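You operate a simulated robot arm through the tools that you are given. There is no shell and no other tool. Be economical: measure what you need, move in short steps, check, and stop when the job is done.

You are at the controls of a simulated two-armed robot. One attempt, no reset.

Task
Move the tied box to the raised shelf and tie the beige Millbrack box with 3 wraps.
Fine: open the box clamp to free the tied one; the Millbrack box, filled and lidded already, goes in the winder's cradle; clamp to HOLD, one crank notch a wrap, TIE lever, clamp to OPEN. Set down upright: beige pencil box.
Where things are to end (x, y in the base frame): beige pencil box within 0.06 m of [1.27, 0.13].

The check looks at the end state, three seconds after you hand in, the way a careful person would. Anything else that was tipped, shoved, dropped, spilled or broken makes it a failure.

Robot
Two 7-joint arms with two-finger parallel grippers on one trunk, on a base that drives. Base frame: it is fixed to the floor where the robot stands at the start and does not move with it; the origin is under the middle of the robot, x ahead of it, y to its left, z up; the surface under the hand at the start is at about z = 0.82. Units: m, rad, N and s.
The left shoulder is at the start at [0.059, 0.174, 1.233], the right one opposite. With the tool pointing down near the work surface each hand reaches from about 0.1 to 0.68 m from the robot's upright axis, wherever it stands, measured 20 degrees to its own side. Places, roughly: beige box lid [1.5, 0.25, 1]; beige pencil box [1.5, 0.25, 1]; box clamp [0.6, 0, 0.9]; cradle of the twine winder [0.7, -0.1, 0.9]; raised shelf of the packing bench [1, -0.3, 1]; tie lever [0.8, 0.1, 0.9]; twine crank [0.6, -0.3, 0.9]. Payload 3.6 kg a hand.
The TCP of each hand is the grasp point between the finger pads, 0.03 m short of the fingertips. In the tool frame z runs along the fingers and y along their closing line. The gripper opens to 0.11 m. The fingers are 0.02 m wide and 0.01 m thick; the gripper's body (0.048 by 0.112 m) begins 0.055 m behind the TCP.
Orientation is told as [roll, pitch, yaw] about the base's x, y, z axes, in that order, counted from this pose: with the fingers straight down and closing along the base's y, the tool's x points along the base's -x, its y along +y and its z along -z.

Tools
- The arms move only by the tool servo_tool. It takes "left_plan", "right_plan" or both (then of equal length, played together; a hand with none holds still); each is a list of rows, each an object of numbers (a shift or turn left out is 0, a gripper value left out holds the last): "dx", "dy", "dz": the shift along the tool's x, y, z in units of 20 mm (1.0 is 20 mm); "wx", "wy", "wz": the turn, a rotation vector about the tool's x, y, z in units of 4 degrees (1.0 is 4 degrees); "jaw": the finger opening in m, from 0 to 0.11. In form: [{"dx": .., "dy": .., "dz": .., "wx": .., "wy": .., "wz": .., "jaw": ..}, ...]. A call has 1 to 20 rows; each row shifts and turns the commanded pose from where the row before left it, along the tool's axes as they then stand. A call with a number of a shift or a turn outside -1 to 1 is refused whole. Each row takes 0.2 s and may step no farther than 0.05 m and 0.15 rad from the row before; otherwise, or with a gripper value out of range, the whole call is refused. Where a pose cannot be reached the arm comes as near as it can. A force on the tool above 50 N (or 10 N above the force at the start of the call, whichever is more), or a blocked arm, ends the call early, and 0.2 s more pass. Each finger travels about 0.153 m/s and halts on what it meets, pressing with about 40 N; the grip force reading is that of the motor and also rises with nothing between the fingers. The clock runs only during rows and for 0.2 s after the last one: add rows that do not move to give the fingers time. The reply holds the time, the measured pose of the TCP, the force on the tool along the base axes, the opening and the grip force, in the units named above and with some noise, with the torque about the TCP (base axes, N m) and any sound that the robot's microphone picked up, and new pictures: "views" is both (left out), scene, wrist or none (wrist: the cameras of the hands that moved).
- Cameras (640 x 400 px; columns grow to the right, rows downward): "scene" is now at [0.148, -0.0218, 1.4087]; the picture's right is [-0.23, -0.97, 0.00], its down [-0.53, 0.12, -0.84] and it looks along [0.82, -0.19, -0.54] (base axes); focal length 269 px, centre (320, 200). "left" rides on the left gripper at [0.072, -0.017, -0.103] in its tool frame; the picture's right is [0.23, 0.97, 0.00], its down [-0.76, 0.18, -0.62] and it looks along [-0.61, 0.14, 0.78] (tool axes); focal length 222 px, centre (320, 200). "right" rides on the right gripper at [0.072, 0.017, -0.103] in its tool frame; the picture's right is [-0.23, 0.97, 0.00], its down [-0.76, -0.18, -0.62] and it looks along [-0.61, -0.14, 0.78] (tool axes); focal length 222 px, centre (320, 200). There is no depth. A picture from a camera that has moved, and an enlarged one, comes with that camera's place and axes in the base frame and with its lens.
- slide_trunk(by): slides the trunk up (or, below 0, down) by that many m; the arms and the scene camera ride with it, the base frame stays. It gives what a move gives, with no picture.
- drive_base(legs): drives the robot by 1 to 6 legs, each [ahead, left, turn to the left] in m, m and rad, along the robot's own axes; the way and the turn of a leg run together, so that a leg with both is an arc; at most 1.5 m and 3.142 rad a leg. The arms and the cameras ride along, it lands a little off, and it stops where it bumps. It gives what a move gives, and a new picture of the scene camera.
- turn_head(pan, tilt): turns the head with the scene camera to pan (to the left, within 1.501 rad either way) and tilt (down, from -0.506 to 1.204), counted from straight ahead of the robot. It gives what a move gives, and a new picture of the scene camera.
- zoom(camera, box): a new picture of the part [left, top, right, bottom] of that camera's present view, enlarged. The clock stands still meanwhile.
- hand_in(): hands the job in; it is judged then, once.

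Go step by step. Nothing tells you exact positions but the pictures and the camera data: compare them with the known pose of the tool, close in by small moves and look again before you grip or let go. The budget is 120 turns and 260 pictures, counting those below and the enlarged ones. Unless the task says otherwise, let go and move clear before handing in.

The tools are called by a JSON object that holds its "op" and its "data". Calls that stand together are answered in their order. servo_tool: Moves the arms, as the interface text tells. Its arguments: {"type":"object","properties":{"left_plan":{"type":"array","items":{"type":"object","properties":{"dx":{"type":"number"},"dy":{"type":"number"},"dz":{"type":"number"},"wx":{"type":"number"},"wy":{"type":"number"},"wz":{"type":"number"},"jaw":{"type":"number"}}}},"right_plan":{"type":"array","items":{"type":"object","properties":{"dx":{"type":"number"},"dy":{"type":"number"},"dz":{"type":"number"},"wx":{"type":"number"},"wy":{"type":"number"},"wz":{"type":"number"},"jaw":{"type":"number"}}}},"views":{"type":"string","enum":["both","scene","wrist","none"]}},"required":[]} The other tools are called the same way: slide_trunk (by) slides the trunk up or down; drive_base (legs) drives the base; turn_head (pan, tilt) turns the head that bears the scene camera; zoom (camera, box) takes an enlarged picture of a part of a camera's view; hand_in () hands the job in.

At the start:

```text
clock: 0.0
left_ee_pos: [0.4247, 0.1204, 1.2088]
left_tool_rot: [0.0, 0.002, -0.002]
left_contact_force: [-0.1, -0.1, 0.1]
left_torque: [-0.03, -0.01, 0.0]
left_opening: 0.11
left_grasp_force: 0.0
right_ee_pos: [0.3925, -0.266, 1.2736]
right_tool_rot: [0.002, 0.0, -0.001]
right_contact_force: [-0.7, 0.5, -0.2]
right_torque: [-0.01, 0.0, 0.01]
right_opening: 0.1102
right_grasp_force: 0.1
trunk travel left (down, up): [-0.348, 0.415]
robot x, y, heading: [-0.0002, 0.0002, -0.0]
head pan, tilt: [-0.23, 0.572]
```

scene: 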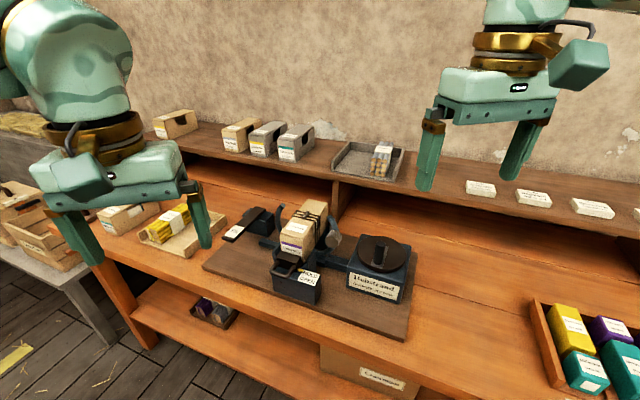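
right: 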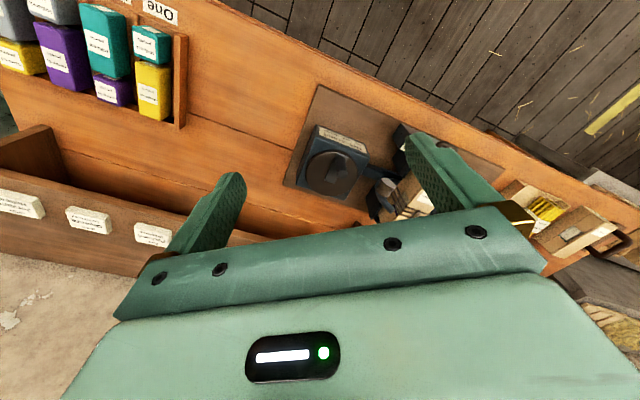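
left: 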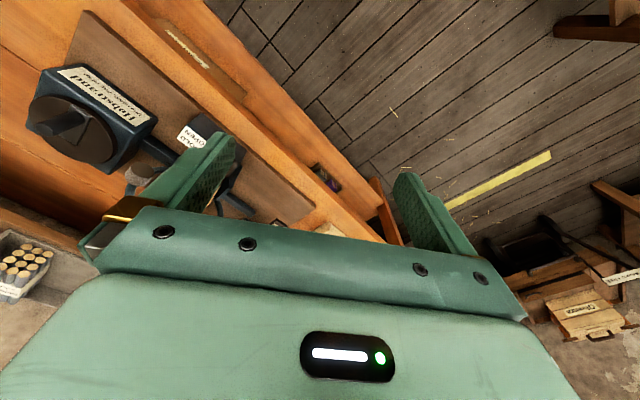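

I see the bench with the twine winder holding a tied box, and a raised shelf behind. I take a closer look at the winder and the surroundings first.

{"op": "zoom", "data": {"camera": "scene", "box": [200, 180, 430, 324]}}

{"op": "zoom", "data": {"camera": "scene", "box": [80, 90, 420, 302]}}

{"op": "turn_head", "data": {"pan": 0.35, "tilt": 0.4}}

```text
2.78 times, centred on (315, 252) of scene
camera zoom: at [0.148, -0.0218, 1.4087], right [-0.23, -0.97, 0.0], down [-0.53, 0.12, -0.84], along [0.82, -0.19, -0.54], focal length 746 px, centre (334, 56)
```

zoom: 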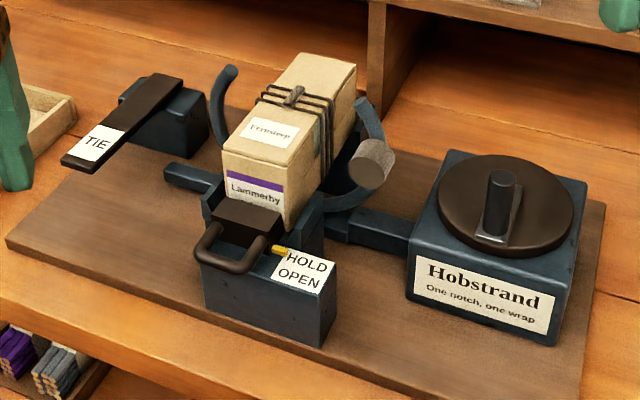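

```text
1.88 times, centred on (250, 196) of scene
camera zoom: at [0.148, -0.0218, 1.4087], right [-0.23, -0.97, 0.0], down [-0.53, 0.12, -0.84], along [0.82, -0.19, -0.54], focal length 506 px, centre (452, 208)
```

zoom: 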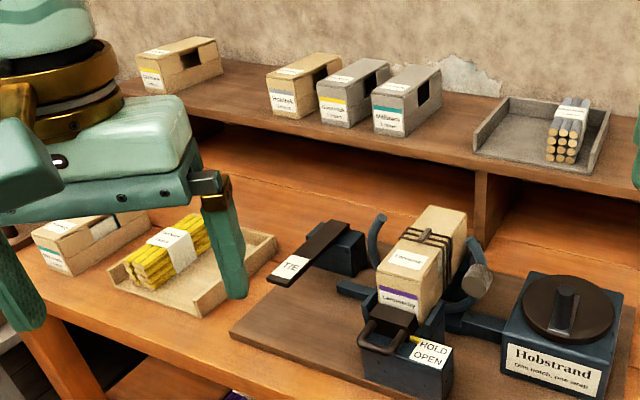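

```text
clock: 1.0
left_ee_pos: [0.4256, 0.1209, 1.2079]
left_tool_rot: [0.001, 0.0, 0.001]
left_contact_force: [-0.2, -0.2, -0.2]
left_torque: [0.0, 0.0, 0.04]
left_opening: 0.1101
left_grasp_force: 0.1
right_ee_pos: [0.3929, -0.2659, 1.2743]
right_tool_rot: [0.0, -0.001, -0.002]
right_contact_force: [-0.1, 0.2, 0.4]
right_torque: [0.0, 0.03, 0.01]
right_opening: 0.1099
right_grasp_force: 0.0
trunk travel left (down, up): [-0.348, 0.415]
robot x, y, heading: [-0.0039, 0.0026, 0.0]
head pan, tilt: [0.351, 0.4]
camera scene: at [0.1482, 0.0303, 1.4244], right [0.34, -0.94, 0.0], down [-0.37, -0.13, -0.92], along [0.87, 0.32, -0.39], focal length 269 px, centre (320, 200)
```

scene: 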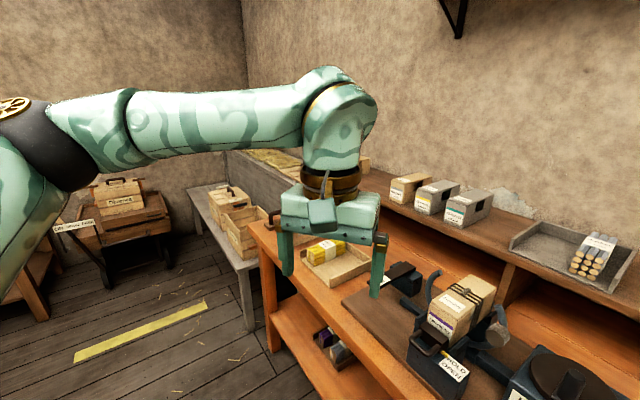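

The left arm blocks part of the view. I zoom on the shelf and identify the boxes.

{"op": "zoom", "data": {"camera": "scene", "box": [340, 140, 640, 327]}}

{"op": "turn_head", "data": {"pan": -0.05, "tilt": 0.5}}

{"op": "turn_head", "data": {"pan": -0.7, "tilt": 0.6}}

```text
2.13 times, centred on (490, 234) of scene
camera zoom: at [0.1482, 0.0303, 1.4244], right [0.34, -0.94, 0.0], down [-0.37, -0.13, -0.92], along [0.87, 0.32, -0.39], focal length 573 px, centre (-43, 128)
```

zoom: 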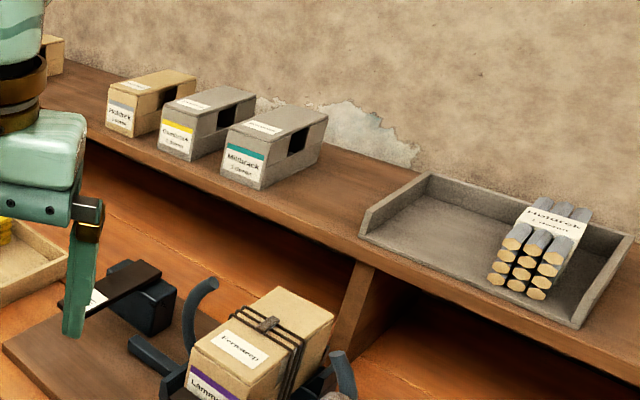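

```text
clock: 1.9
left_ee_pos: [0.4256, 0.1194, 1.2088]
left_tool_rot: [-0.001, 0.001, 0.0]
left_contact_force: [-0.4, -1.1, -0.4]
left_torque: [-0.01, 0.01, -0.04]
left_opening: 0.11
left_grasp_force: 0.0
right_ee_pos: [0.3923, -0.2665, 1.2738]
right_tool_rot: [0.0, -0.001, -0.001]
right_contact_force: [1.2, 0.4, 0.7]
right_torque: [0.0, 0.0, 0.04]
right_opening: 0.1099
right_grasp_force: 0.0
trunk travel left (down, up): [-0.348, 0.415]
robot x, y, heading: [0.0014, 0.0002, 0.002]
head pan, tilt: [-0.051, 0.499]
camera scene: at [0.152, -0.006, 1.4153], right [-0.05, -1.0, 0.0], down [-0.48, 0.02, -0.88], along [0.88, -0.04, -0.48], focal length 269 px, centre (320, 200)
```

scene: 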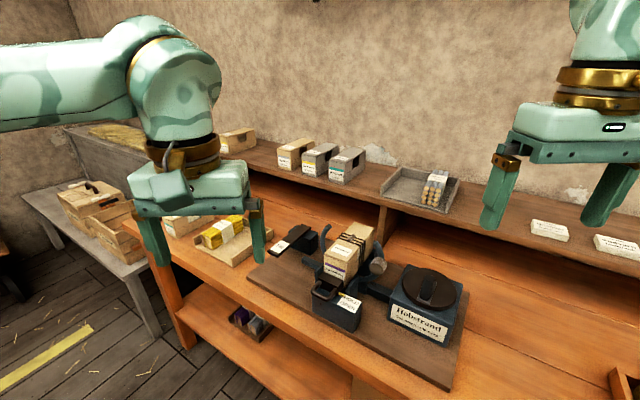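

```text
clock: 2.9
left_ee_pos: [0.4257, 0.1211, 1.2088]
left_tool_rot: [-0.001, 0.0, 0.0]
left_contact_force: [0.7, -0.2, -0.2]
left_torque: [0.02, -0.01, 0.01]
left_opening: 0.11
left_grasp_force: 0.0
right_ee_pos: [0.3931, -0.2674, 1.2734]
right_tool_rot: [0.002, 0.0, -0.001]
right_contact_force: [0.6, 0.6, -0.1]
right_torque: [-0.02, -0.02, 0.0]
right_opening: 0.1101
right_grasp_force: 0.0
trunk travel left (down, up): [-0.348, 0.415]
robot x, y, heading: [-0.0024, 0.0013, 0.0]
head pan, tilt: [-0.7, 0.6]
camera scene: at [0.1288, -0.0584, 1.4062], right [-0.64, -0.77, 0.0], down [-0.43, 0.36, -0.82], along [0.63, -0.53, -0.57], focal length 269 px, centre (320, 200)
```

scene: 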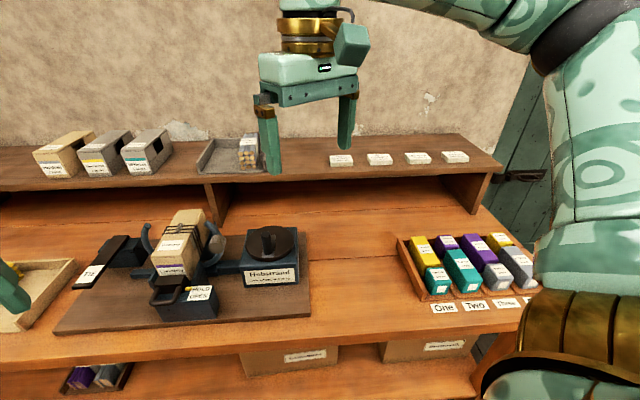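

The bench is turned relative to me. I read the cards on the shelf and the left boxes.

{"op": "zoom", "data": {"camera": "scene", "box": [320, 140, 480, 240]}}

{"op": "zoom", "data": {"camera": "scene", "box": [0, 110, 320, 310]}}

{"op": "zoom", "data": {"camera": "scene", "box": [380, 210, 560, 322]}}

{"op": "turn_head", "data": {"pan": -0.23, "tilt": 0.45}}

{"op": "zoom", "data": {"camera": "scene", "box": [80, 100, 240, 200]}}

{"op": "zoom", "data": {"camera": "scene", "box": [60, 170, 260, 295]}}

```text
4.00 times, centred on (400, 190) of scene
camera zoom: at [0.1288, -0.0584, 1.4062], right [-0.64, -0.77, 0.0], down [-0.43, 0.36, -0.82], along [0.63, -0.53, -0.57], focal length 1075 px, centre (0, 240)
```

zoom: 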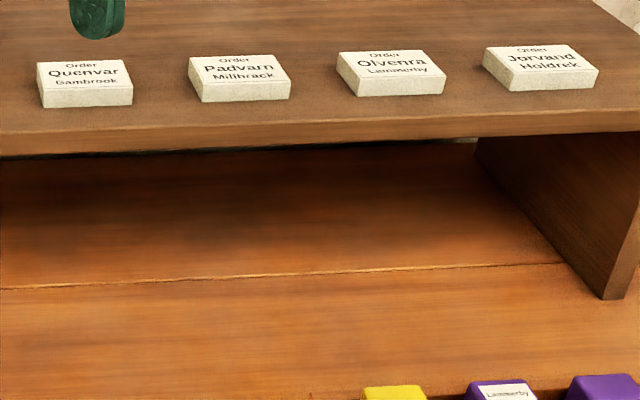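

```text
2.00 times, centred on (160, 210) of scene
camera zoom: at [0.1288, -0.0584, 1.4062], right [-0.64, -0.77, 0.0], down [-0.43, 0.36, -0.82], along [0.63, -0.53, -0.57], focal length 537 px, centre (640, 180)
```

zoom: 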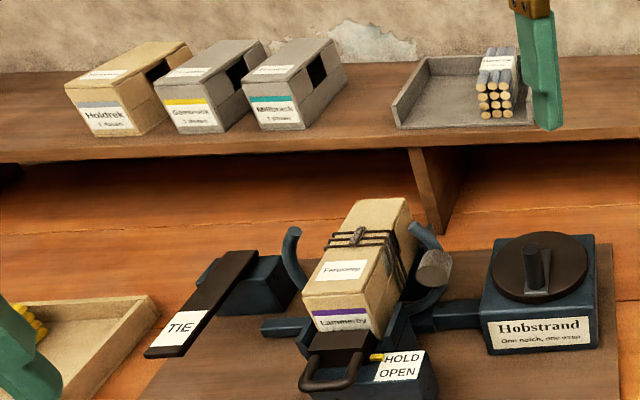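

```text
3.56 times, centred on (470, 266) of scene
camera zoom: at [0.1288, -0.0584, 1.4062], right [-0.64, -0.77, 0.0], down [-0.43, 0.36, -0.82], along [0.63, -0.53, -0.57], focal length 955 px, centre (-213, -35)
```

zoom: 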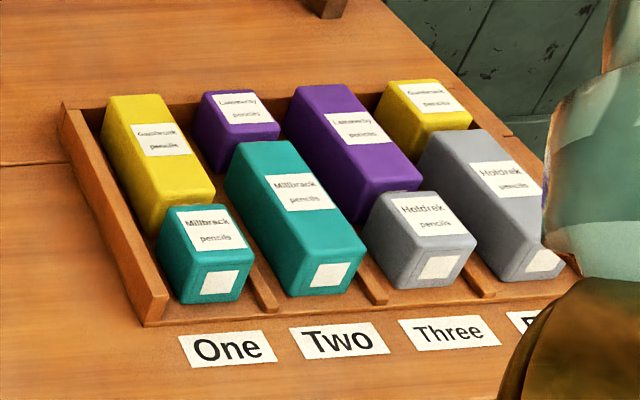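

```text
clock: 3.8
left_ee_pos: [0.4254, 0.1203, 1.2092]
left_tool_rot: [0.001, 0.0, 0.001]
left_contact_force: [0.4, 0.7, 0.9]
left_torque: [-0.02, -0.02, 0.0]
left_opening: 0.1098
left_grasp_force: 0.0
right_ee_pos: [0.3929, -0.2666, 1.2733]
right_tool_rot: [-0.001, 0.0, -0.002]
right_contact_force: [0.4, -0.3, 0.2]
right_torque: [0.0, 0.01, -0.01]
right_opening: 0.1099
right_grasp_force: 0.1
trunk travel left (down, up): [-0.348, 0.415]
robot x, y, heading: [0.0002, 0.0, -0.003]
head pan, tilt: [-0.23, 0.45]
camera scene: at [0.1506, -0.0226, 1.4198], right [-0.23, -0.97, 0.0], down [-0.42, 0.1, -0.9], along [0.88, -0.21, -0.44], focal length 269 px, centre (320, 200)
```

scene: 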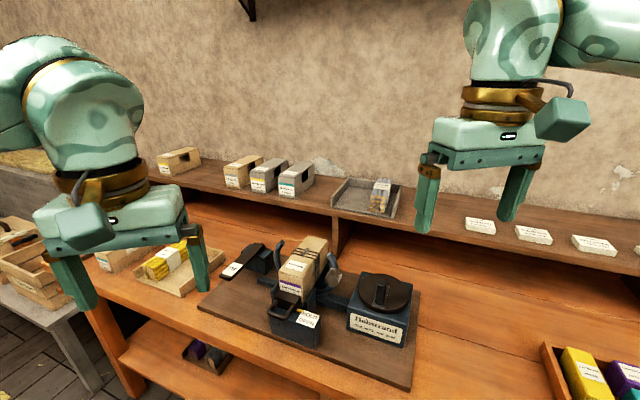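

```text
4.00 times, centred on (160, 150) of scene
camera zoom: at [0.1506, -0.0226, 1.4198], right [-0.23, -0.97, 0.0], down [-0.42, 0.1, -0.9], along [0.88, -0.21, -0.44], focal length 1075 px, centre (960, 400)
```

zoom: 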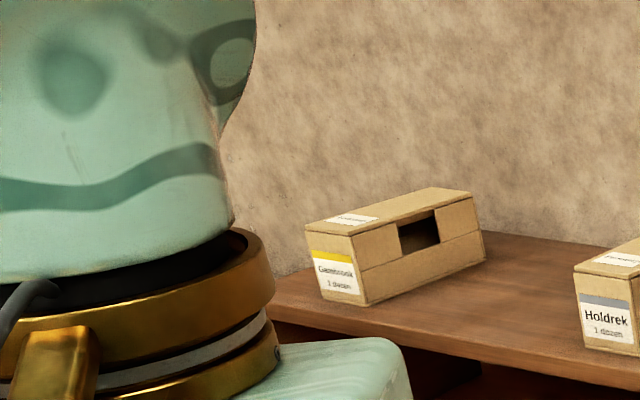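

```text
3.20 times, centred on (160, 232) of scene
camera zoom: at [0.1506, -0.0226, 1.4198], right [-0.23, -0.97, 0.0], down [-0.42, 0.1, -0.9], along [0.88, -0.21, -0.44], focal length 860 px, centre (832, 96)
```

zoom: 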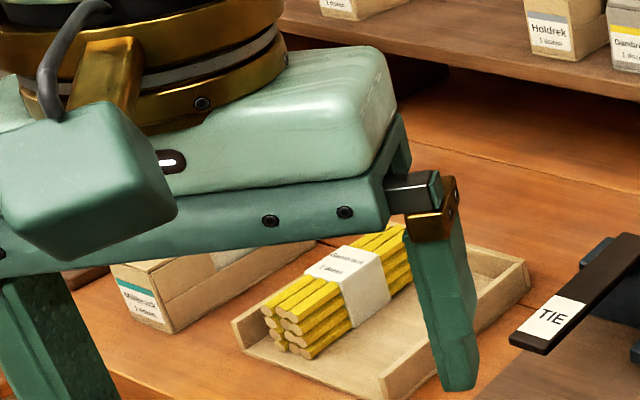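

The tied box (Lammerby, order Fernsteep) sits in the winder. The beige Millbrack box is on the bench's left end, and [1.27, 0.13] looks like the free spot left of Holdrek on the raised shelf. The bench is turned about -0.57 rad, so I square up to it.

{"op": "drive_base", "data": {"legs": [[0, 0, -0.57]]}}

{"op": "turn_head", "data": {"pan": 0.4, "tilt": 0.6}}

```text
clock: 5.8
left_ee_pos: [0.4235, -0.1273, 1.2091]
left_tool_rot: [0.0, -0.001, -0.566]
left_contact_force: [0.2, -1.8, 0.5]
left_torque: [-0.01, 0.0, -0.02]
left_opening: 0.1097
left_grasp_force: 0.1
right_ee_pos: [0.1888, -0.4355, 1.2742]
right_tool_rot: [0.001, -0.001, -0.566]
right_contact_force: [0.3, -0.5, 0.3]
right_torque: [0.02, 0.0, -0.02]
right_opening: 0.1101
right_grasp_force: 0.2
trunk travel left (down, up): [-0.348, 0.415]
robot x, y, heading: [0.0015, -0.0006, -0.567]
head pan, tilt: [-0.23, 0.45]
camera scene: at [0.1157, -0.0999, 1.4198], right [-0.71, -0.7, 0.0], down [-0.3, 0.31, -0.9], along [0.63, -0.64, -0.44], focal length 269 px, centre (320, 200)
```

scene: 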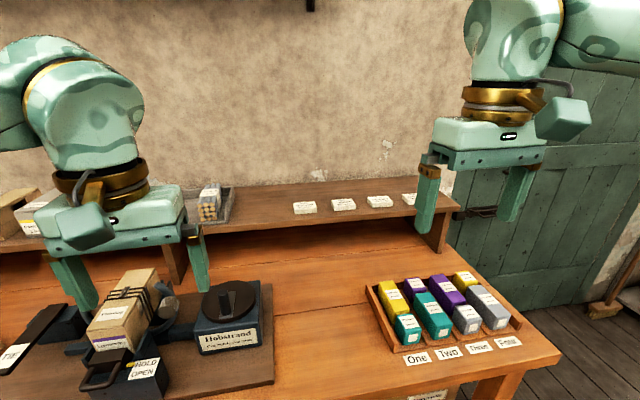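

```text
clock: 6.8
left_ee_pos: [0.4244, -0.1259, 1.2095]
left_tool_rot: [-0.001, 0.0, -0.566]
left_contact_force: [0.3, 0.0, 0.0]
left_torque: [0.0, -0.03, 0.0]
left_opening: 0.1098
left_grasp_force: 0.1
right_ee_pos: [0.1886, -0.4366, 1.2741]
right_tool_rot: [0.0, 0.001, -0.567]
right_contact_force: [0.2, 0.4, 0.1]
right_torque: [-0.03, -0.02, 0.02]
right_opening: 0.1099
right_grasp_force: 0.0
trunk travel left (down, up): [-0.348, 0.415]
robot x, y, heading: [-0.0011, 0.0016, -0.568]
head pan, tilt: [0.4, 0.6]
camera scene: at [0.1387, -0.0488, 1.4063], right [-0.17, -0.99, 0.0], down [-0.56, 0.09, -0.82], along [0.81, -0.14, -0.57], focal length 269 px, centre (320, 200)
```

scene: 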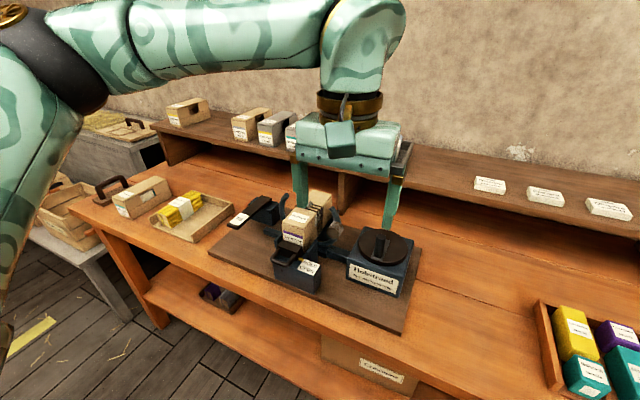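

I strafe left so the winder lies ahead and look at it from closer.

{"op": "drive_base", "data": {"legs": [[0, 0.25, 0]]}}

{"op": "turn_head", "data": {"pan": 0.0, "tilt": 0.85}}

{"op": "zoom", "data": {"camera": "scene", "box": [160, 100, 480, 300]}}

{"op": "zoom", "data": {"camera": "left", "box": [0, 0, 640, 400]}}

```text
clock: 8.6
left_ee_pos: [0.5573, 0.0854, 1.2091]
left_tool_rot: [0.001, -0.002, -0.566]
left_contact_force: [0.0, -0.3, 0.2]
left_torque: [-0.03, 0.02, 0.05]
left_opening: 0.1101
left_grasp_force: 0.1
right_ee_pos: [0.3237, -0.2237, 1.2738]
right_tool_rot: [0.001, 0.003, -0.567]
right_contact_force: [-0.3, 1.0, 1.2]
right_torque: [0.0, 0.01, -0.01]
right_opening: 0.11
right_grasp_force: 0.0
trunk travel left (down, up): [-0.348, 0.415]
robot x, y, heading: [0.1333, 0.2106, -0.563]
head pan, tilt: [0.4, 0.6]
camera scene: at [0.2734, 0.1634, 1.4062], right [-0.16, -0.99, 0.0], down [-0.56, 0.09, -0.82], along [0.81, -0.14, -0.57], focal length 269 px, centre (320, 200)
```

scene: 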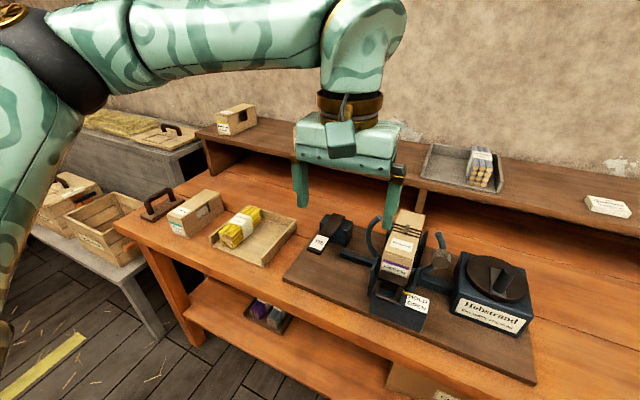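

```text
clock: 9.5
left_ee_pos: [0.557, 0.0848, 1.2092]
left_tool_rot: [0.001, 0.0, -0.565]
left_contact_force: [-0.2, -0.7, -0.3]
left_torque: [0.01, -0.01, 0.0]
left_opening: 0.1095
left_grasp_force: 0.1
right_ee_pos: [0.3238, -0.2243, 1.2731]
right_tool_rot: [0.0, 0.0, -0.567]
right_contact_force: [-0.2, 0.2, -0.8]
right_torque: [0.03, 0.02, 0.0]
right_opening: 0.1099
right_grasp_force: 0.2
trunk travel left (down, up): [-0.348, 0.415]
robot x, y, heading: [0.1341, 0.2112, -0.56]
head pan, tilt: [0.0, 0.85]
camera scene: at [0.2517, 0.1352, 1.3854], right [-0.53, -0.84, 0.0], down [-0.63, 0.4, -0.66], along [0.56, -0.35, -0.75], focal length 269 px, centre (320, 200)
```

scene: 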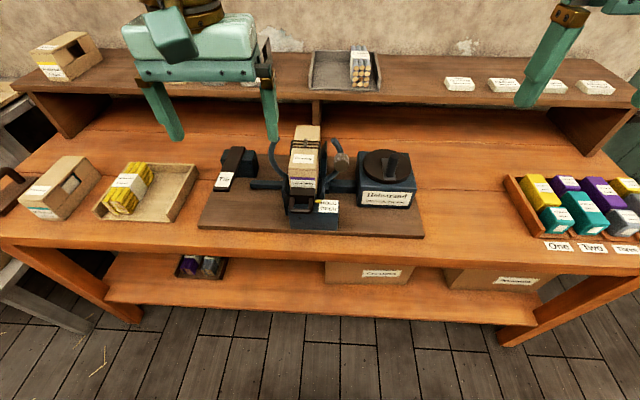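

```text
2.00 times, centred on (320, 200) of scene
camera zoom: at [0.2517, 0.1352, 1.3854], right [-0.53, -0.84, 0.0], down [-0.63, 0.4, -0.66], along [0.56, -0.35, -0.75], focal length 537 px, centre (320, 200)
```

zoom: 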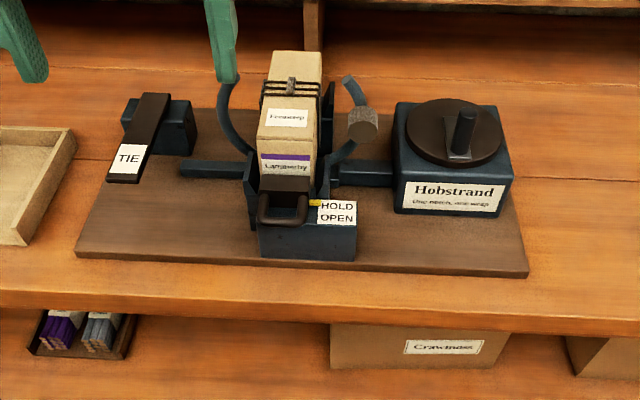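

```text
1.00 times, centred on (320, 200) of left (not enlarged: the box is as wide or as high as the picture)
camera zoom: at [0.4868, 0.1104, 1.3127], right [0.33, 0.94, 0.0], down [0.74, -0.26, 0.62], along [0.59, -0.21, -0.78], focal length 222 px, centre (320, 200)
```

zoom: 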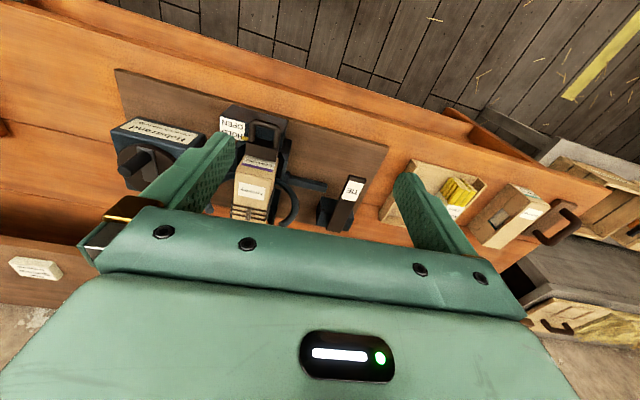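

Now I zoom in for measurements of the Millbrack box and of the tied box.

{"op": "zoom", "data": {"camera": "scene", "box": [0, 130, 160, 230]}}

{"op": "zoom", "data": {"camera": "scene", "box": [210, 110, 370, 240]}}

{"op": "zoom", "data": {"camera": "left", "box": [90, 70, 410, 270]}}

```text
4.00 times, centred on (80, 180) of scene
camera zoom: at [0.2517, 0.1352, 1.3854], right [-0.53, -0.84, 0.0], down [-0.63, 0.4, -0.66], along [0.56, -0.35, -0.75], focal length 1075 px, centre (1280, 280)
```

zoom: 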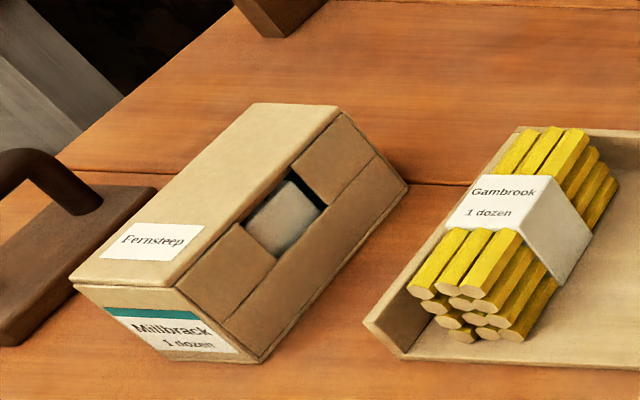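

```text
3.08 times, centred on (290, 175) of scene
camera zoom: at [0.2517, 0.1352, 1.3854], right [-0.53, -0.84, 0.0], down [-0.63, 0.4, -0.66], along [0.56, -0.35, -0.75], focal length 827 px, centre (412, 277)
```

zoom: 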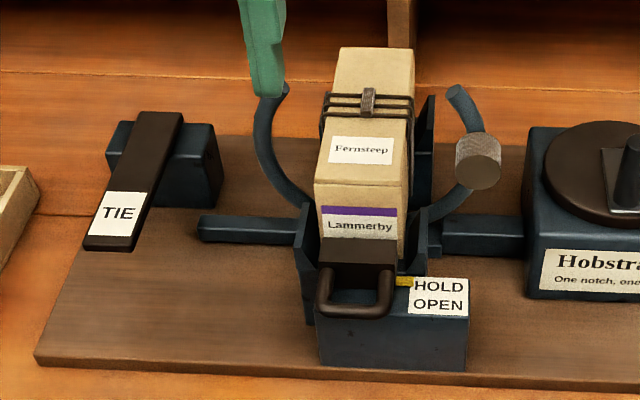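

```text
2.00 times, centred on (250, 170) of left
camera zoom: at [0.4868, 0.1104, 1.3127], right [0.33, 0.94, 0.0], down [0.74, -0.26, 0.62], along [0.59, -0.21, -0.78], focal length 444 px, centre (460, 260)
```

zoom: 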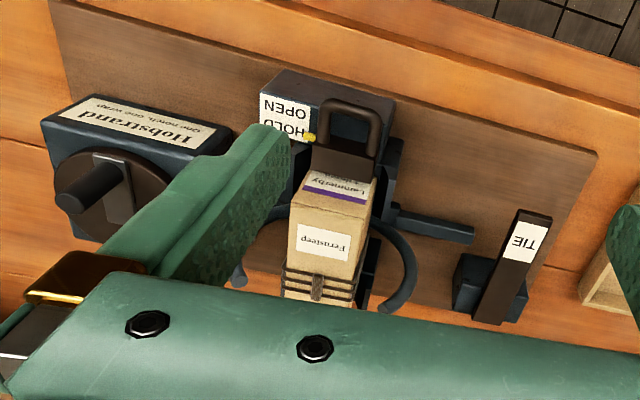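

Confirmed: the bench-left box is Millbrack (order Fernsteep), about 0.061 wide, and the tied box tops out near z = 1.0. I bring the left hand closer to the clamp handle to inspect it.

{"op": "servo_tool", "data": {"left_plan": [{"dy": -1, "dz": 1}, {"dy": -1, "dz": 1}, {"dy": -1, "dz": 1}, {"dy": -1, "dz": 1}, {"dz": 1}, {}], "views": "wrist"}}

{"op": "zoom", "data": {"camera": "left", "box": [200, 20, 440, 170]}}

{"op": "zoom", "data": {"camera": "scene", "box": [230, 120, 390, 240]}}

```text
clock: 10.9
left_ee_pos: [0.5147, 0.0153, 1.1076]
left_tool_rot: [0.0, -0.001, -0.567]
left_contact_force: [-0.4, 0.1, -0.2]
left_torque: [0.03, 0.0, 0.02]
left_opening: 0.1098
left_grasp_force: 0.0
right_ee_pos: [0.3247, -0.2247, 1.2731]
right_tool_rot: [0.001, -0.001, -0.567]
right_contact_force: [0.0, -0.6, 0.6]
right_torque: [0.0, -0.01, 0.01]
right_opening: 0.1099
right_grasp_force: 0.0
trunk travel left (down, up): [-0.348, 0.415]
robot x, y, heading: [0.1322, 0.2073, -0.565]
head pan, tilt: [0.0, 0.85]
camera left: at [0.4443, 0.0415, 1.2123], right [0.33, 0.94, 0.0], down [0.74, -0.26, 0.62], along [0.59, -0.21, -0.78], focal length 222 px, centre (320, 200)
```

left: 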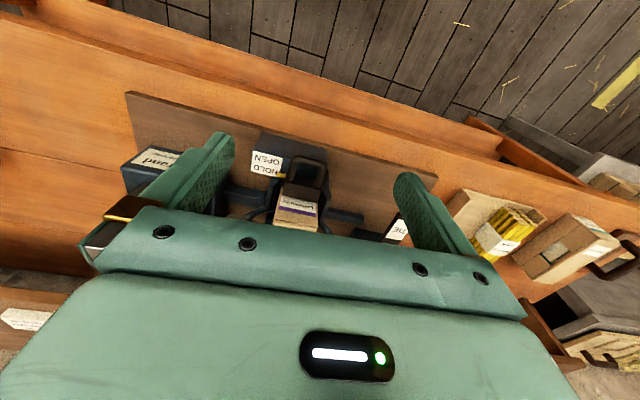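

```text
2.67 times, centred on (320, 95) of left
camera zoom: at [0.4443, 0.0415, 1.2123], right [0.33, 0.94, 0.0], down [0.74, -0.26, 0.62], along [0.59, -0.21, -0.78], focal length 592 px, centre (320, 480)
```

zoom: 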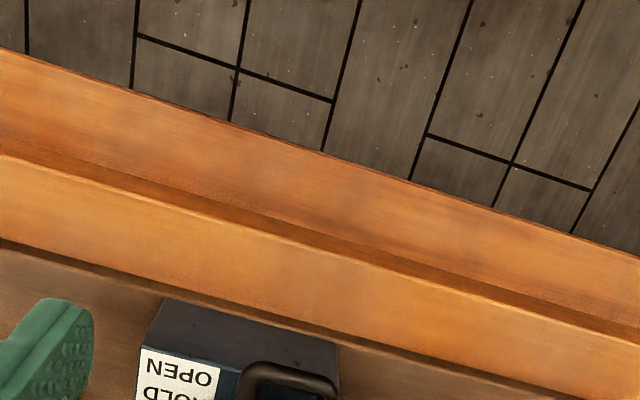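

```text
3.33 times, centred on (310, 180) of scene
camera zoom: at [0.2514, 0.135, 1.3854], right [-0.54, -0.84, 0.0], down [-0.63, 0.4, -0.66], along [0.56, -0.35, -0.75], focal length 896 px, centre (353, 267)
```

zoom: 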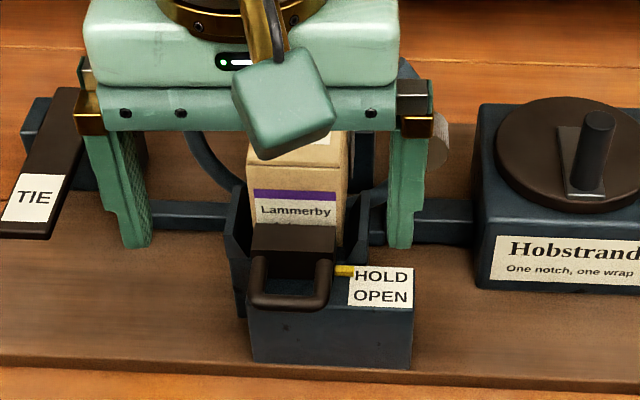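

The U-handle of the clamp slider appears at about 0.49 ahead, 0.04 left, z 0.955, to be pulled towards me from HOLD to OPEN. I lower the left hand around it.

{"op": "servo_tool", "data": {"left_plan": [{"dx": -1, "dz": 1}, {"dx": -1, "dz": 1}, {"dx": -1, "dz": 1}, {"dx": -0.3, "dz": 1}, {"dz": 1}, {}], "views": "both"}}

{"op": "zoom", "data": {"camera": "scene", "box": [230, 120, 390, 240]}}

```text
clock: 12.3
left_ee_pos: [0.5708, -0.0178, 1.0093]
left_tool_rot: [-0.001, 0.0, -0.566]
left_contact_force: [-0.5, -0.6, -0.1]
left_torque: [0.01, -0.01, 0.0]
left_opening: 0.1104
left_grasp_force: 0.1
right_ee_pos: [0.3244, -0.2232, 1.2738]
right_tool_rot: [0.002, 0.001, -0.566]
right_contact_force: [-0.6, -0.1, 0.0]
right_torque: [0.01, -0.01, 0.01]
right_opening: 0.1101
right_grasp_force: 0.1
trunk travel left (down, up): [-0.348, 0.415]
robot x, y, heading: [0.1353, 0.2133, -0.562]
head pan, tilt: [0.0, 0.85]
camera scene: at [0.2516, 0.1353, 1.3854], right [-0.54, -0.84, 0.0], down [-0.63, 0.4, -0.66], along [0.56, -0.35, -0.75], focal length 269 px, centre (320, 200)
camera left: at [0.4999, 0.0081, 1.1124], right [0.33, 0.94, 0.0], down [0.74, -0.26, 0.62], along [0.59, -0.21, -0.78], focal length 222 px, centre (320, 200)
```

scene: 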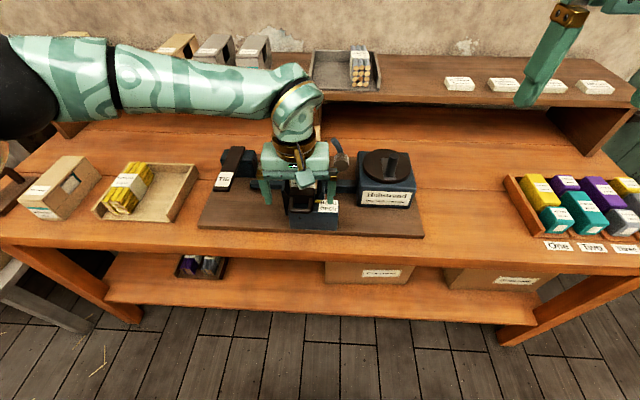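
left: 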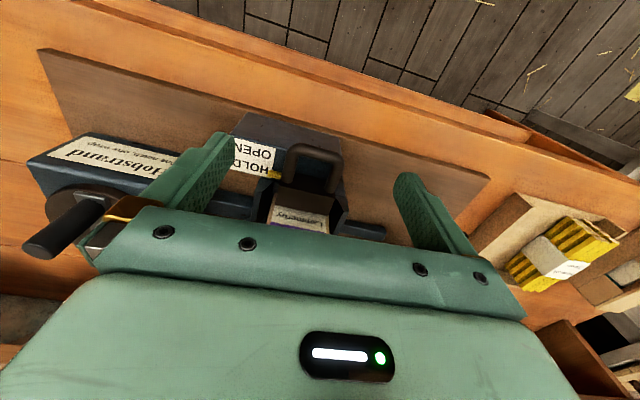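

```text
3.33 times, centred on (310, 180) of scene
camera zoom: at [0.2516, 0.1353, 1.3854], right [-0.54, -0.84, 0.0], down [-0.63, 0.4, -0.66], along [0.56, -0.35, -0.75], focal length 896 px, centre (353, 267)
```

zoom: 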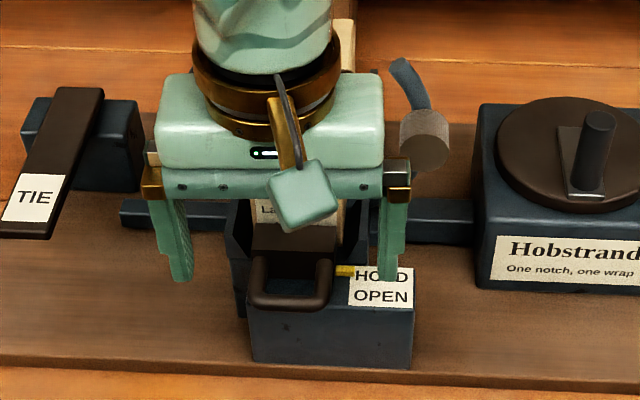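

Hand is centred over the handle. Descend 64 mm and close on it.

{"op": "servo_tool", "data": {"left_plan": [{"dz": 1}, {"dz": 1}, {"dz": 1}, {"dz": 0.2}, {"jaw": 0.03}, {"jaw": 0.03}, {"jaw": 0.03}, {"jaw": 0.03}], "views": "wrist"}}

{"op": "zoom", "data": {"camera": "scene", "box": [230, 120, 390, 240]}}

```text
clock: 14.1
left_ee_pos: [0.5696, -0.0179, 0.9448]
left_tool_rot: [-0.001, -0.002, -0.566]
left_contact_force: [0.0, -0.3, 0.2]
left_torque: [-0.01, 0.01, 0.02]
left_opening: 0.0301
left_grasp_force: 0.0
right_ee_pos: [0.3249, -0.2249, 1.2733]
right_tool_rot: [0.001, 0.001, -0.569]
right_contact_force: [0.3, -0.6, 0.4]
right_torque: [0.07, 0.02, 0.01]
right_opening: 0.11
right_grasp_force: 0.1
trunk travel left (down, up): [-0.348, 0.415]
robot x, y, heading: [0.1335, 0.2132, -0.566]
head pan, tilt: [0.0, 0.85]
camera left: at [0.499, 0.0077, 1.0489], right [0.33, 0.94, 0.0], down [0.74, -0.26, 0.62], along [0.59, -0.21, -0.78], focal length 222 px, centre (320, 200)
```

left: 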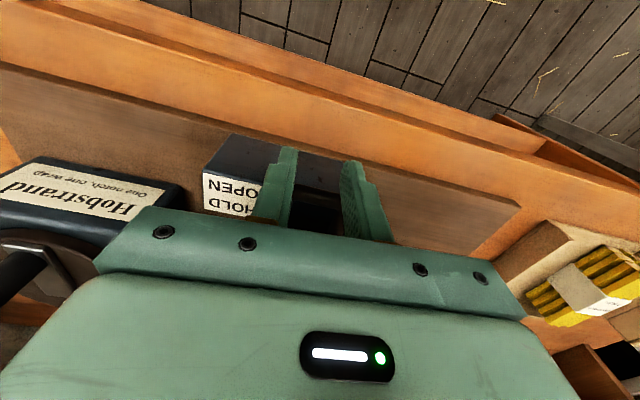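

```text
3.33 times, centred on (310, 180) of scene
camera zoom: at [0.2517, 0.1352, 1.3853], right [-0.54, -0.84, 0.0], down [-0.63, 0.4, -0.66], along [0.56, -0.35, -0.75], focal length 896 px, centre (353, 267)
```

zoom: 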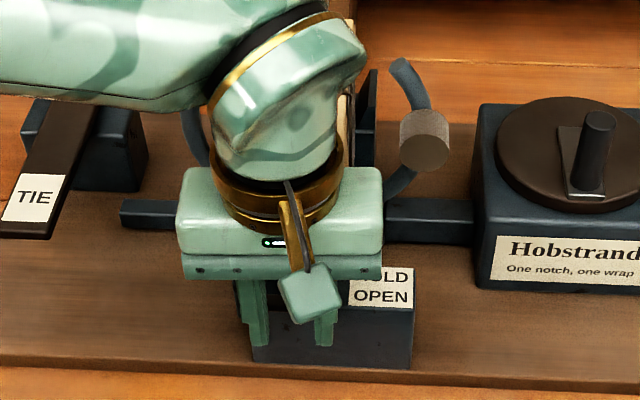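

I closed just in front of the handle; it lies about 3 cm farther ahead, just above the block's top. I open, rise 1 cm, go ahead and try again.

{"op": "servo_tool", "data": {"left_plan": [{"dz": -0.5, "jaw": 0.09}, {"jaw": 0.09}, {"jaw": 0.09}, {"dx": -0.8}, {"dx": -0.7}, {}], "views": "wrist"}}

{"op": "zoom", "data": {"camera": "scene", "box": [250, 150, 370, 240]}}

```text
clock: 15.5
left_ee_pos: [0.5962, -0.0348, 0.9541]
left_tool_rot: [0.0, 0.0, -0.565]
left_contact_force: [-0.2, 0.4, 0.4]
left_torque: [-0.01, 0.02, 0.01]
left_opening: 0.09
left_grasp_force: 0.0
right_ee_pos: [0.3229, -0.2251, 1.274]
right_tool_rot: [0.001, 0.0, -0.566]
right_contact_force: [0.5, -0.1, 0.2]
right_torque: [-0.03, -0.01, 0.01]
right_opening: 0.1096
right_grasp_force: 0.1
trunk travel left (down, up): [-0.348, 0.415]
robot x, y, heading: [0.1352, 0.209, -0.567]
head pan, tilt: [0.0, 0.85]
camera left: at [0.5249, -0.0086, 1.0576], right [0.33, 0.94, 0.0], down [0.74, -0.26, 0.62], along [0.59, -0.21, -0.78], focal length 222 px, centre (320, 200)
```

left: 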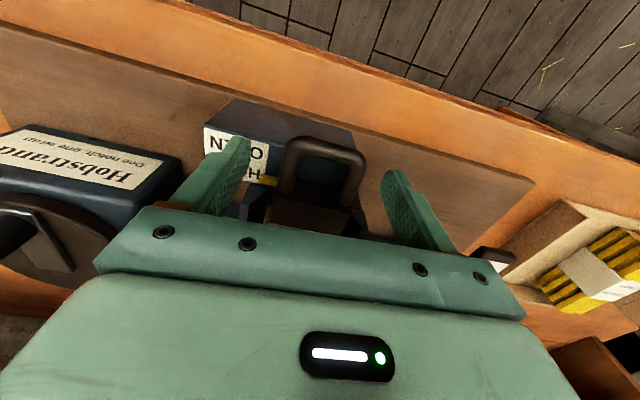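

```text
4.44 times, centred on (310, 195) of scene
camera zoom: at [0.2517, 0.1353, 1.3854], right [-0.54, -0.84, 0.0], down [-0.63, 0.4, -0.66], along [0.56, -0.35, -0.75], focal length 1194 px, centre (364, 222)
```

zoom: 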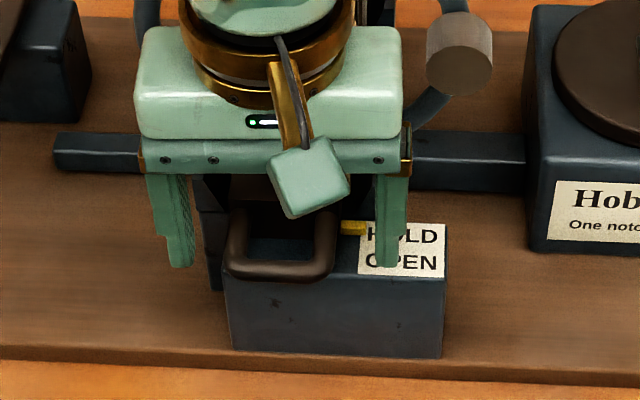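

The handle should be between the fingers now but slightly low; I descend 1 cm and close.

{"op": "servo_tool", "data": {"left_plan": [{"dz": 0.5}, {"jaw": 0.03}, {"jaw": 0.03}, {"jaw": 0.03}, {}], "views": "wrist"}}

```text
clock: 16.7
left_ee_pos: [0.5966, -0.0323, 0.9442]
left_tool_rot: [0.0, 0.0, -0.563]
left_contact_force: [7.5, 13.4, 0.0]
left_torque: [0.53, -0.4, -0.65]
left_opening: 0.0551
left_grasp_force: 45.1
right_ee_pos: [0.3251, -0.2218, 1.2733]
right_tool_rot: [-0.001, 0.0, -0.565]
right_contact_force: [0.2, 0.2, 0.2]
right_torque: [0.05, -0.01, 0.02]
right_opening: 0.1102
right_grasp_force: 0.1
trunk travel left (down, up): [-0.348, 0.415]
robot x, y, heading: [0.1353, 0.2076, -0.564]
head pan, tilt: [0.0, 0.85]
camera left: at [0.5262, -0.007, 1.0478], right [0.33, 0.94, 0.0], down [0.74, -0.26, 0.62], along [0.59, -0.2, -0.78], focal length 222 px, centre (320, 200)
```

left: 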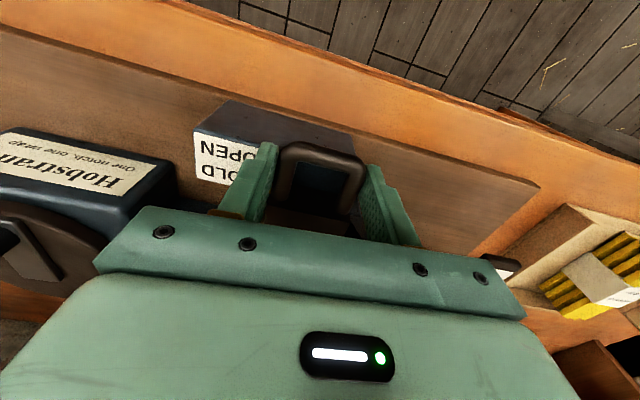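

Gripped the handle (0.055). Now pull towards me a few centimetres, relieving the slight side force.

{"op": "servo_tool", "data": {"left_plan": [{"dx": 0.4, "dy": 0.1}, {"dx": 0.4}, {"dx": 0.4}, {}], "views": "wrist"}}

{"op": "zoom", "data": {"camera": "scene", "box": [250, 150, 370, 240]}}

```text
clock: 17.7
left_ee_pos: [0.5813, -0.0218, 0.944]
left_tool_rot: [-0.002, -0.003, -0.565]
left_contact_force: [26.9, -6.5, -1.9]
left_torque: [-0.5, -0.83, -0.78]
left_opening: 0.0554
left_grasp_force: 45.3
right_ee_pos: [0.3272, -0.2259, 1.2732]
right_tool_rot: [0.002, 0.003, -0.566]
right_contact_force: [0.2, 0.0, -0.4]
right_torque: [0.0, 0.01, -0.03]
right_opening: 0.11
right_grasp_force: 0.0
trunk travel left (down, up): [-0.348, 0.415]
robot x, y, heading: [0.1323, 0.2104, -0.567]
head pan, tilt: [0.0, 0.85]
camera left: at [0.5107, 0.0044, 1.0476], right [0.33, 0.94, 0.0], down [0.74, -0.26, 0.63], along [0.59, -0.21, -0.78], focal length 222 px, centre (320, 200)
```

left: 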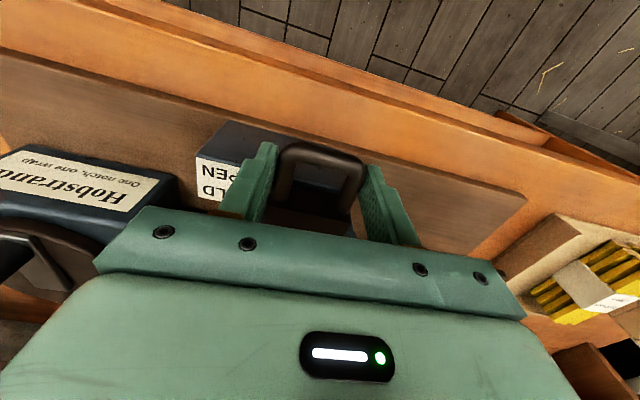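

```text
4.44 times, centred on (310, 195) of scene
camera zoom: at [0.2561, 0.134, 1.3849], right [-0.54, -0.84, 0.0], down [-0.64, 0.4, -0.66], along [0.55, -0.35, -0.75], focal length 1194 px, centre (364, 222)
```

zoom: 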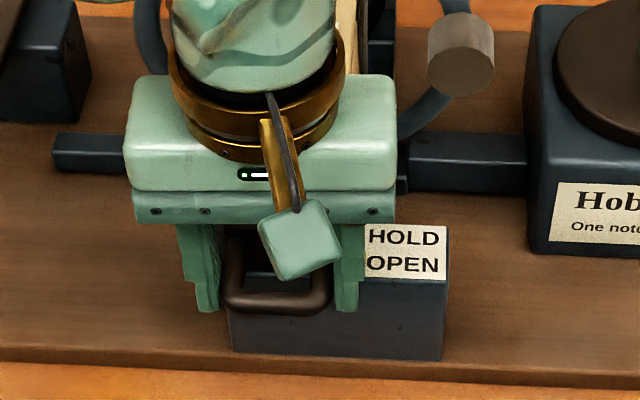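

It moved about 18 mm and force is rising; I pull a touch more to be sure, then release and look at the pointer.

{"op": "servo_tool", "data": {"left_plan": [{"dx": 0.25}, {"dx": 0.25}, {}], "views": "none"}}

{"op": "servo_tool", "data": {"left_plan": [{"dx": -0.3}, {"jaw": 0.1}, {"jaw": 0.1}, {"dz": -1}, {"dz": -1}, {"dz": -1}, {"dz": -1}, {"dz": -1}, {"dx": 1}, {"dx": 1}, {"dx": 1}, {}], "views": "wrist"}}

{"op": "zoom", "data": {"camera": "scene", "box": [230, 110, 390, 240]}}

```text
clock: 18.5
left_ee_pos: [0.5733, -0.0153, 0.9431]
left_tool_rot: [0.0, 0.002, -0.563]
left_contact_force: [30.8, -8.8, 3.4]
left_torque: [-0.14, -0.35, -0.18]
left_opening: 0.0548
left_grasp_force: 45.1
right_ee_pos: [0.3274, -0.2244, 1.2728]
right_tool_rot: [0.0, 0.003, -0.566]
right_contact_force: [0.2, 0.3, 0.0]
right_torque: [-0.01, -0.01, -0.01]
right_opening: 0.11
right_grasp_force: 0.1
trunk travel left (down, up): [-0.348, 0.415]
robot x, y, heading: [0.1346, 0.2116, -0.568]
head pan, tilt: [0.0, 0.85]
```

```text
clock: 21.1
left_ee_pos: [0.5224, 0.0142, 1.0454]
left_tool_rot: [0.0, 0.002, -0.564]
left_contact_force: [-0.4, 0.2, 0.9]
left_torque: [0.02, 0.02, -0.01]
left_opening: 0.1
left_grasp_force: 0.0
right_ee_pos: [0.3247, -0.224, 1.273]
right_tool_rot: [0.002, 0.002, -0.566]
right_contact_force: [0.6, -0.2, 0.3]
right_torque: [0.0, -0.01, 0.02]
right_opening: 0.1101
right_grasp_force: 0.2
trunk travel left (down, up): [-0.348, 0.415]
robot x, y, heading: [0.1317, 0.2105, -0.563]
head pan, tilt: [0.0, 0.85]
camera left: at [0.452, 0.0401, 1.1483], right [0.33, 0.94, 0.0], down [0.74, -0.26, 0.62], along [0.59, -0.21, -0.78], focal length 222 px, centre (320, 200)
```

left: 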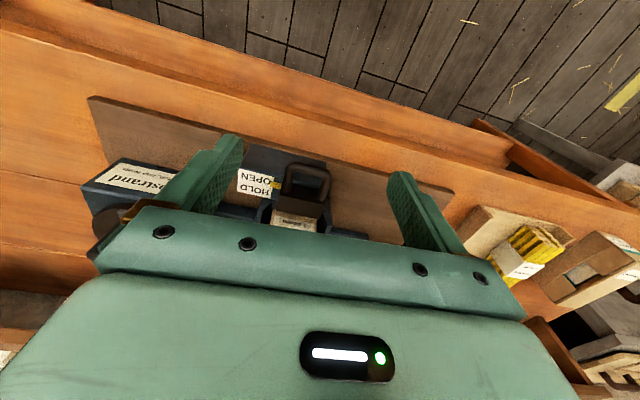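

```text
3.08 times, centred on (310, 175) of scene
camera zoom: at [0.2519, 0.135, 1.3853], right [-0.54, -0.84, 0.0], down [-0.63, 0.4, -0.66], along [0.56, -0.35, -0.75], focal length 827 px, centre (351, 277)
```

zoom: 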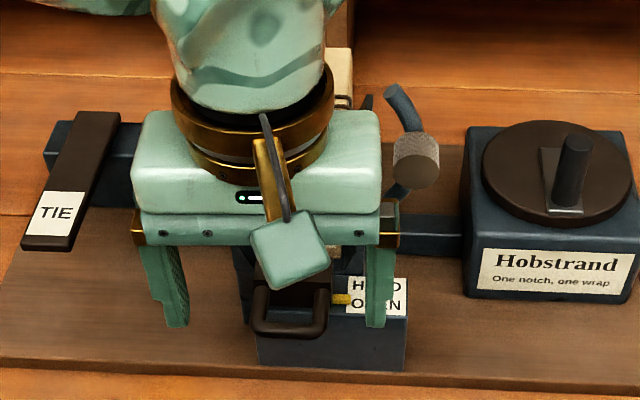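

The pointer looks to be near OPEN; I check enlarged.

{"op": "zoom", "data": {"camera": "left", "box": [220, 130, 380, 240]}}

{"op": "zoom", "data": {"camera": "scene", "box": [280, 175, 344, 215]}}

```text
3.64 times, centred on (300, 185) of left
camera zoom: at [0.452, 0.0401, 1.1483], right [0.33, 0.94, 0.0], down [0.74, -0.26, 0.62], along [0.59, -0.21, -0.78], focal length 808 px, centre (393, 254)
```

zoom: 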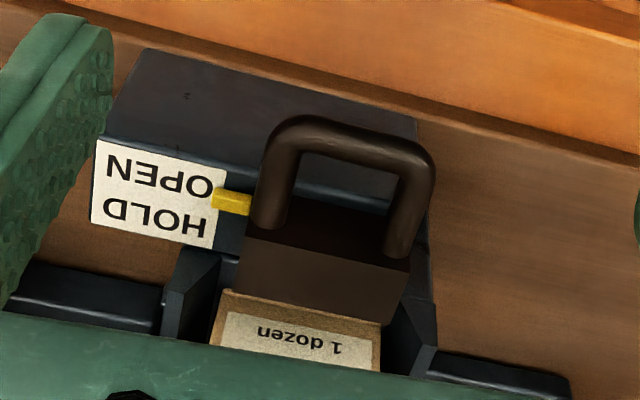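

```text
10.00 times, centred on (312, 195) of scene
camera zoom: at [0.2519, 0.135, 1.3853], right [-0.54, -0.84, 0.0], down [-0.63, 0.4, -0.66], along [0.56, -0.35, -0.75], focal length 2686 px, centre (400, 250)
```

zoom: 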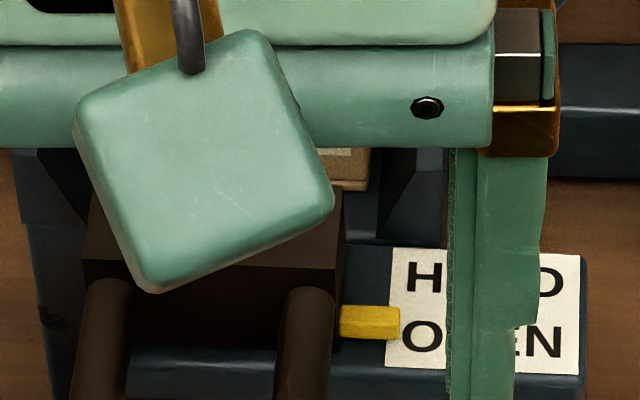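

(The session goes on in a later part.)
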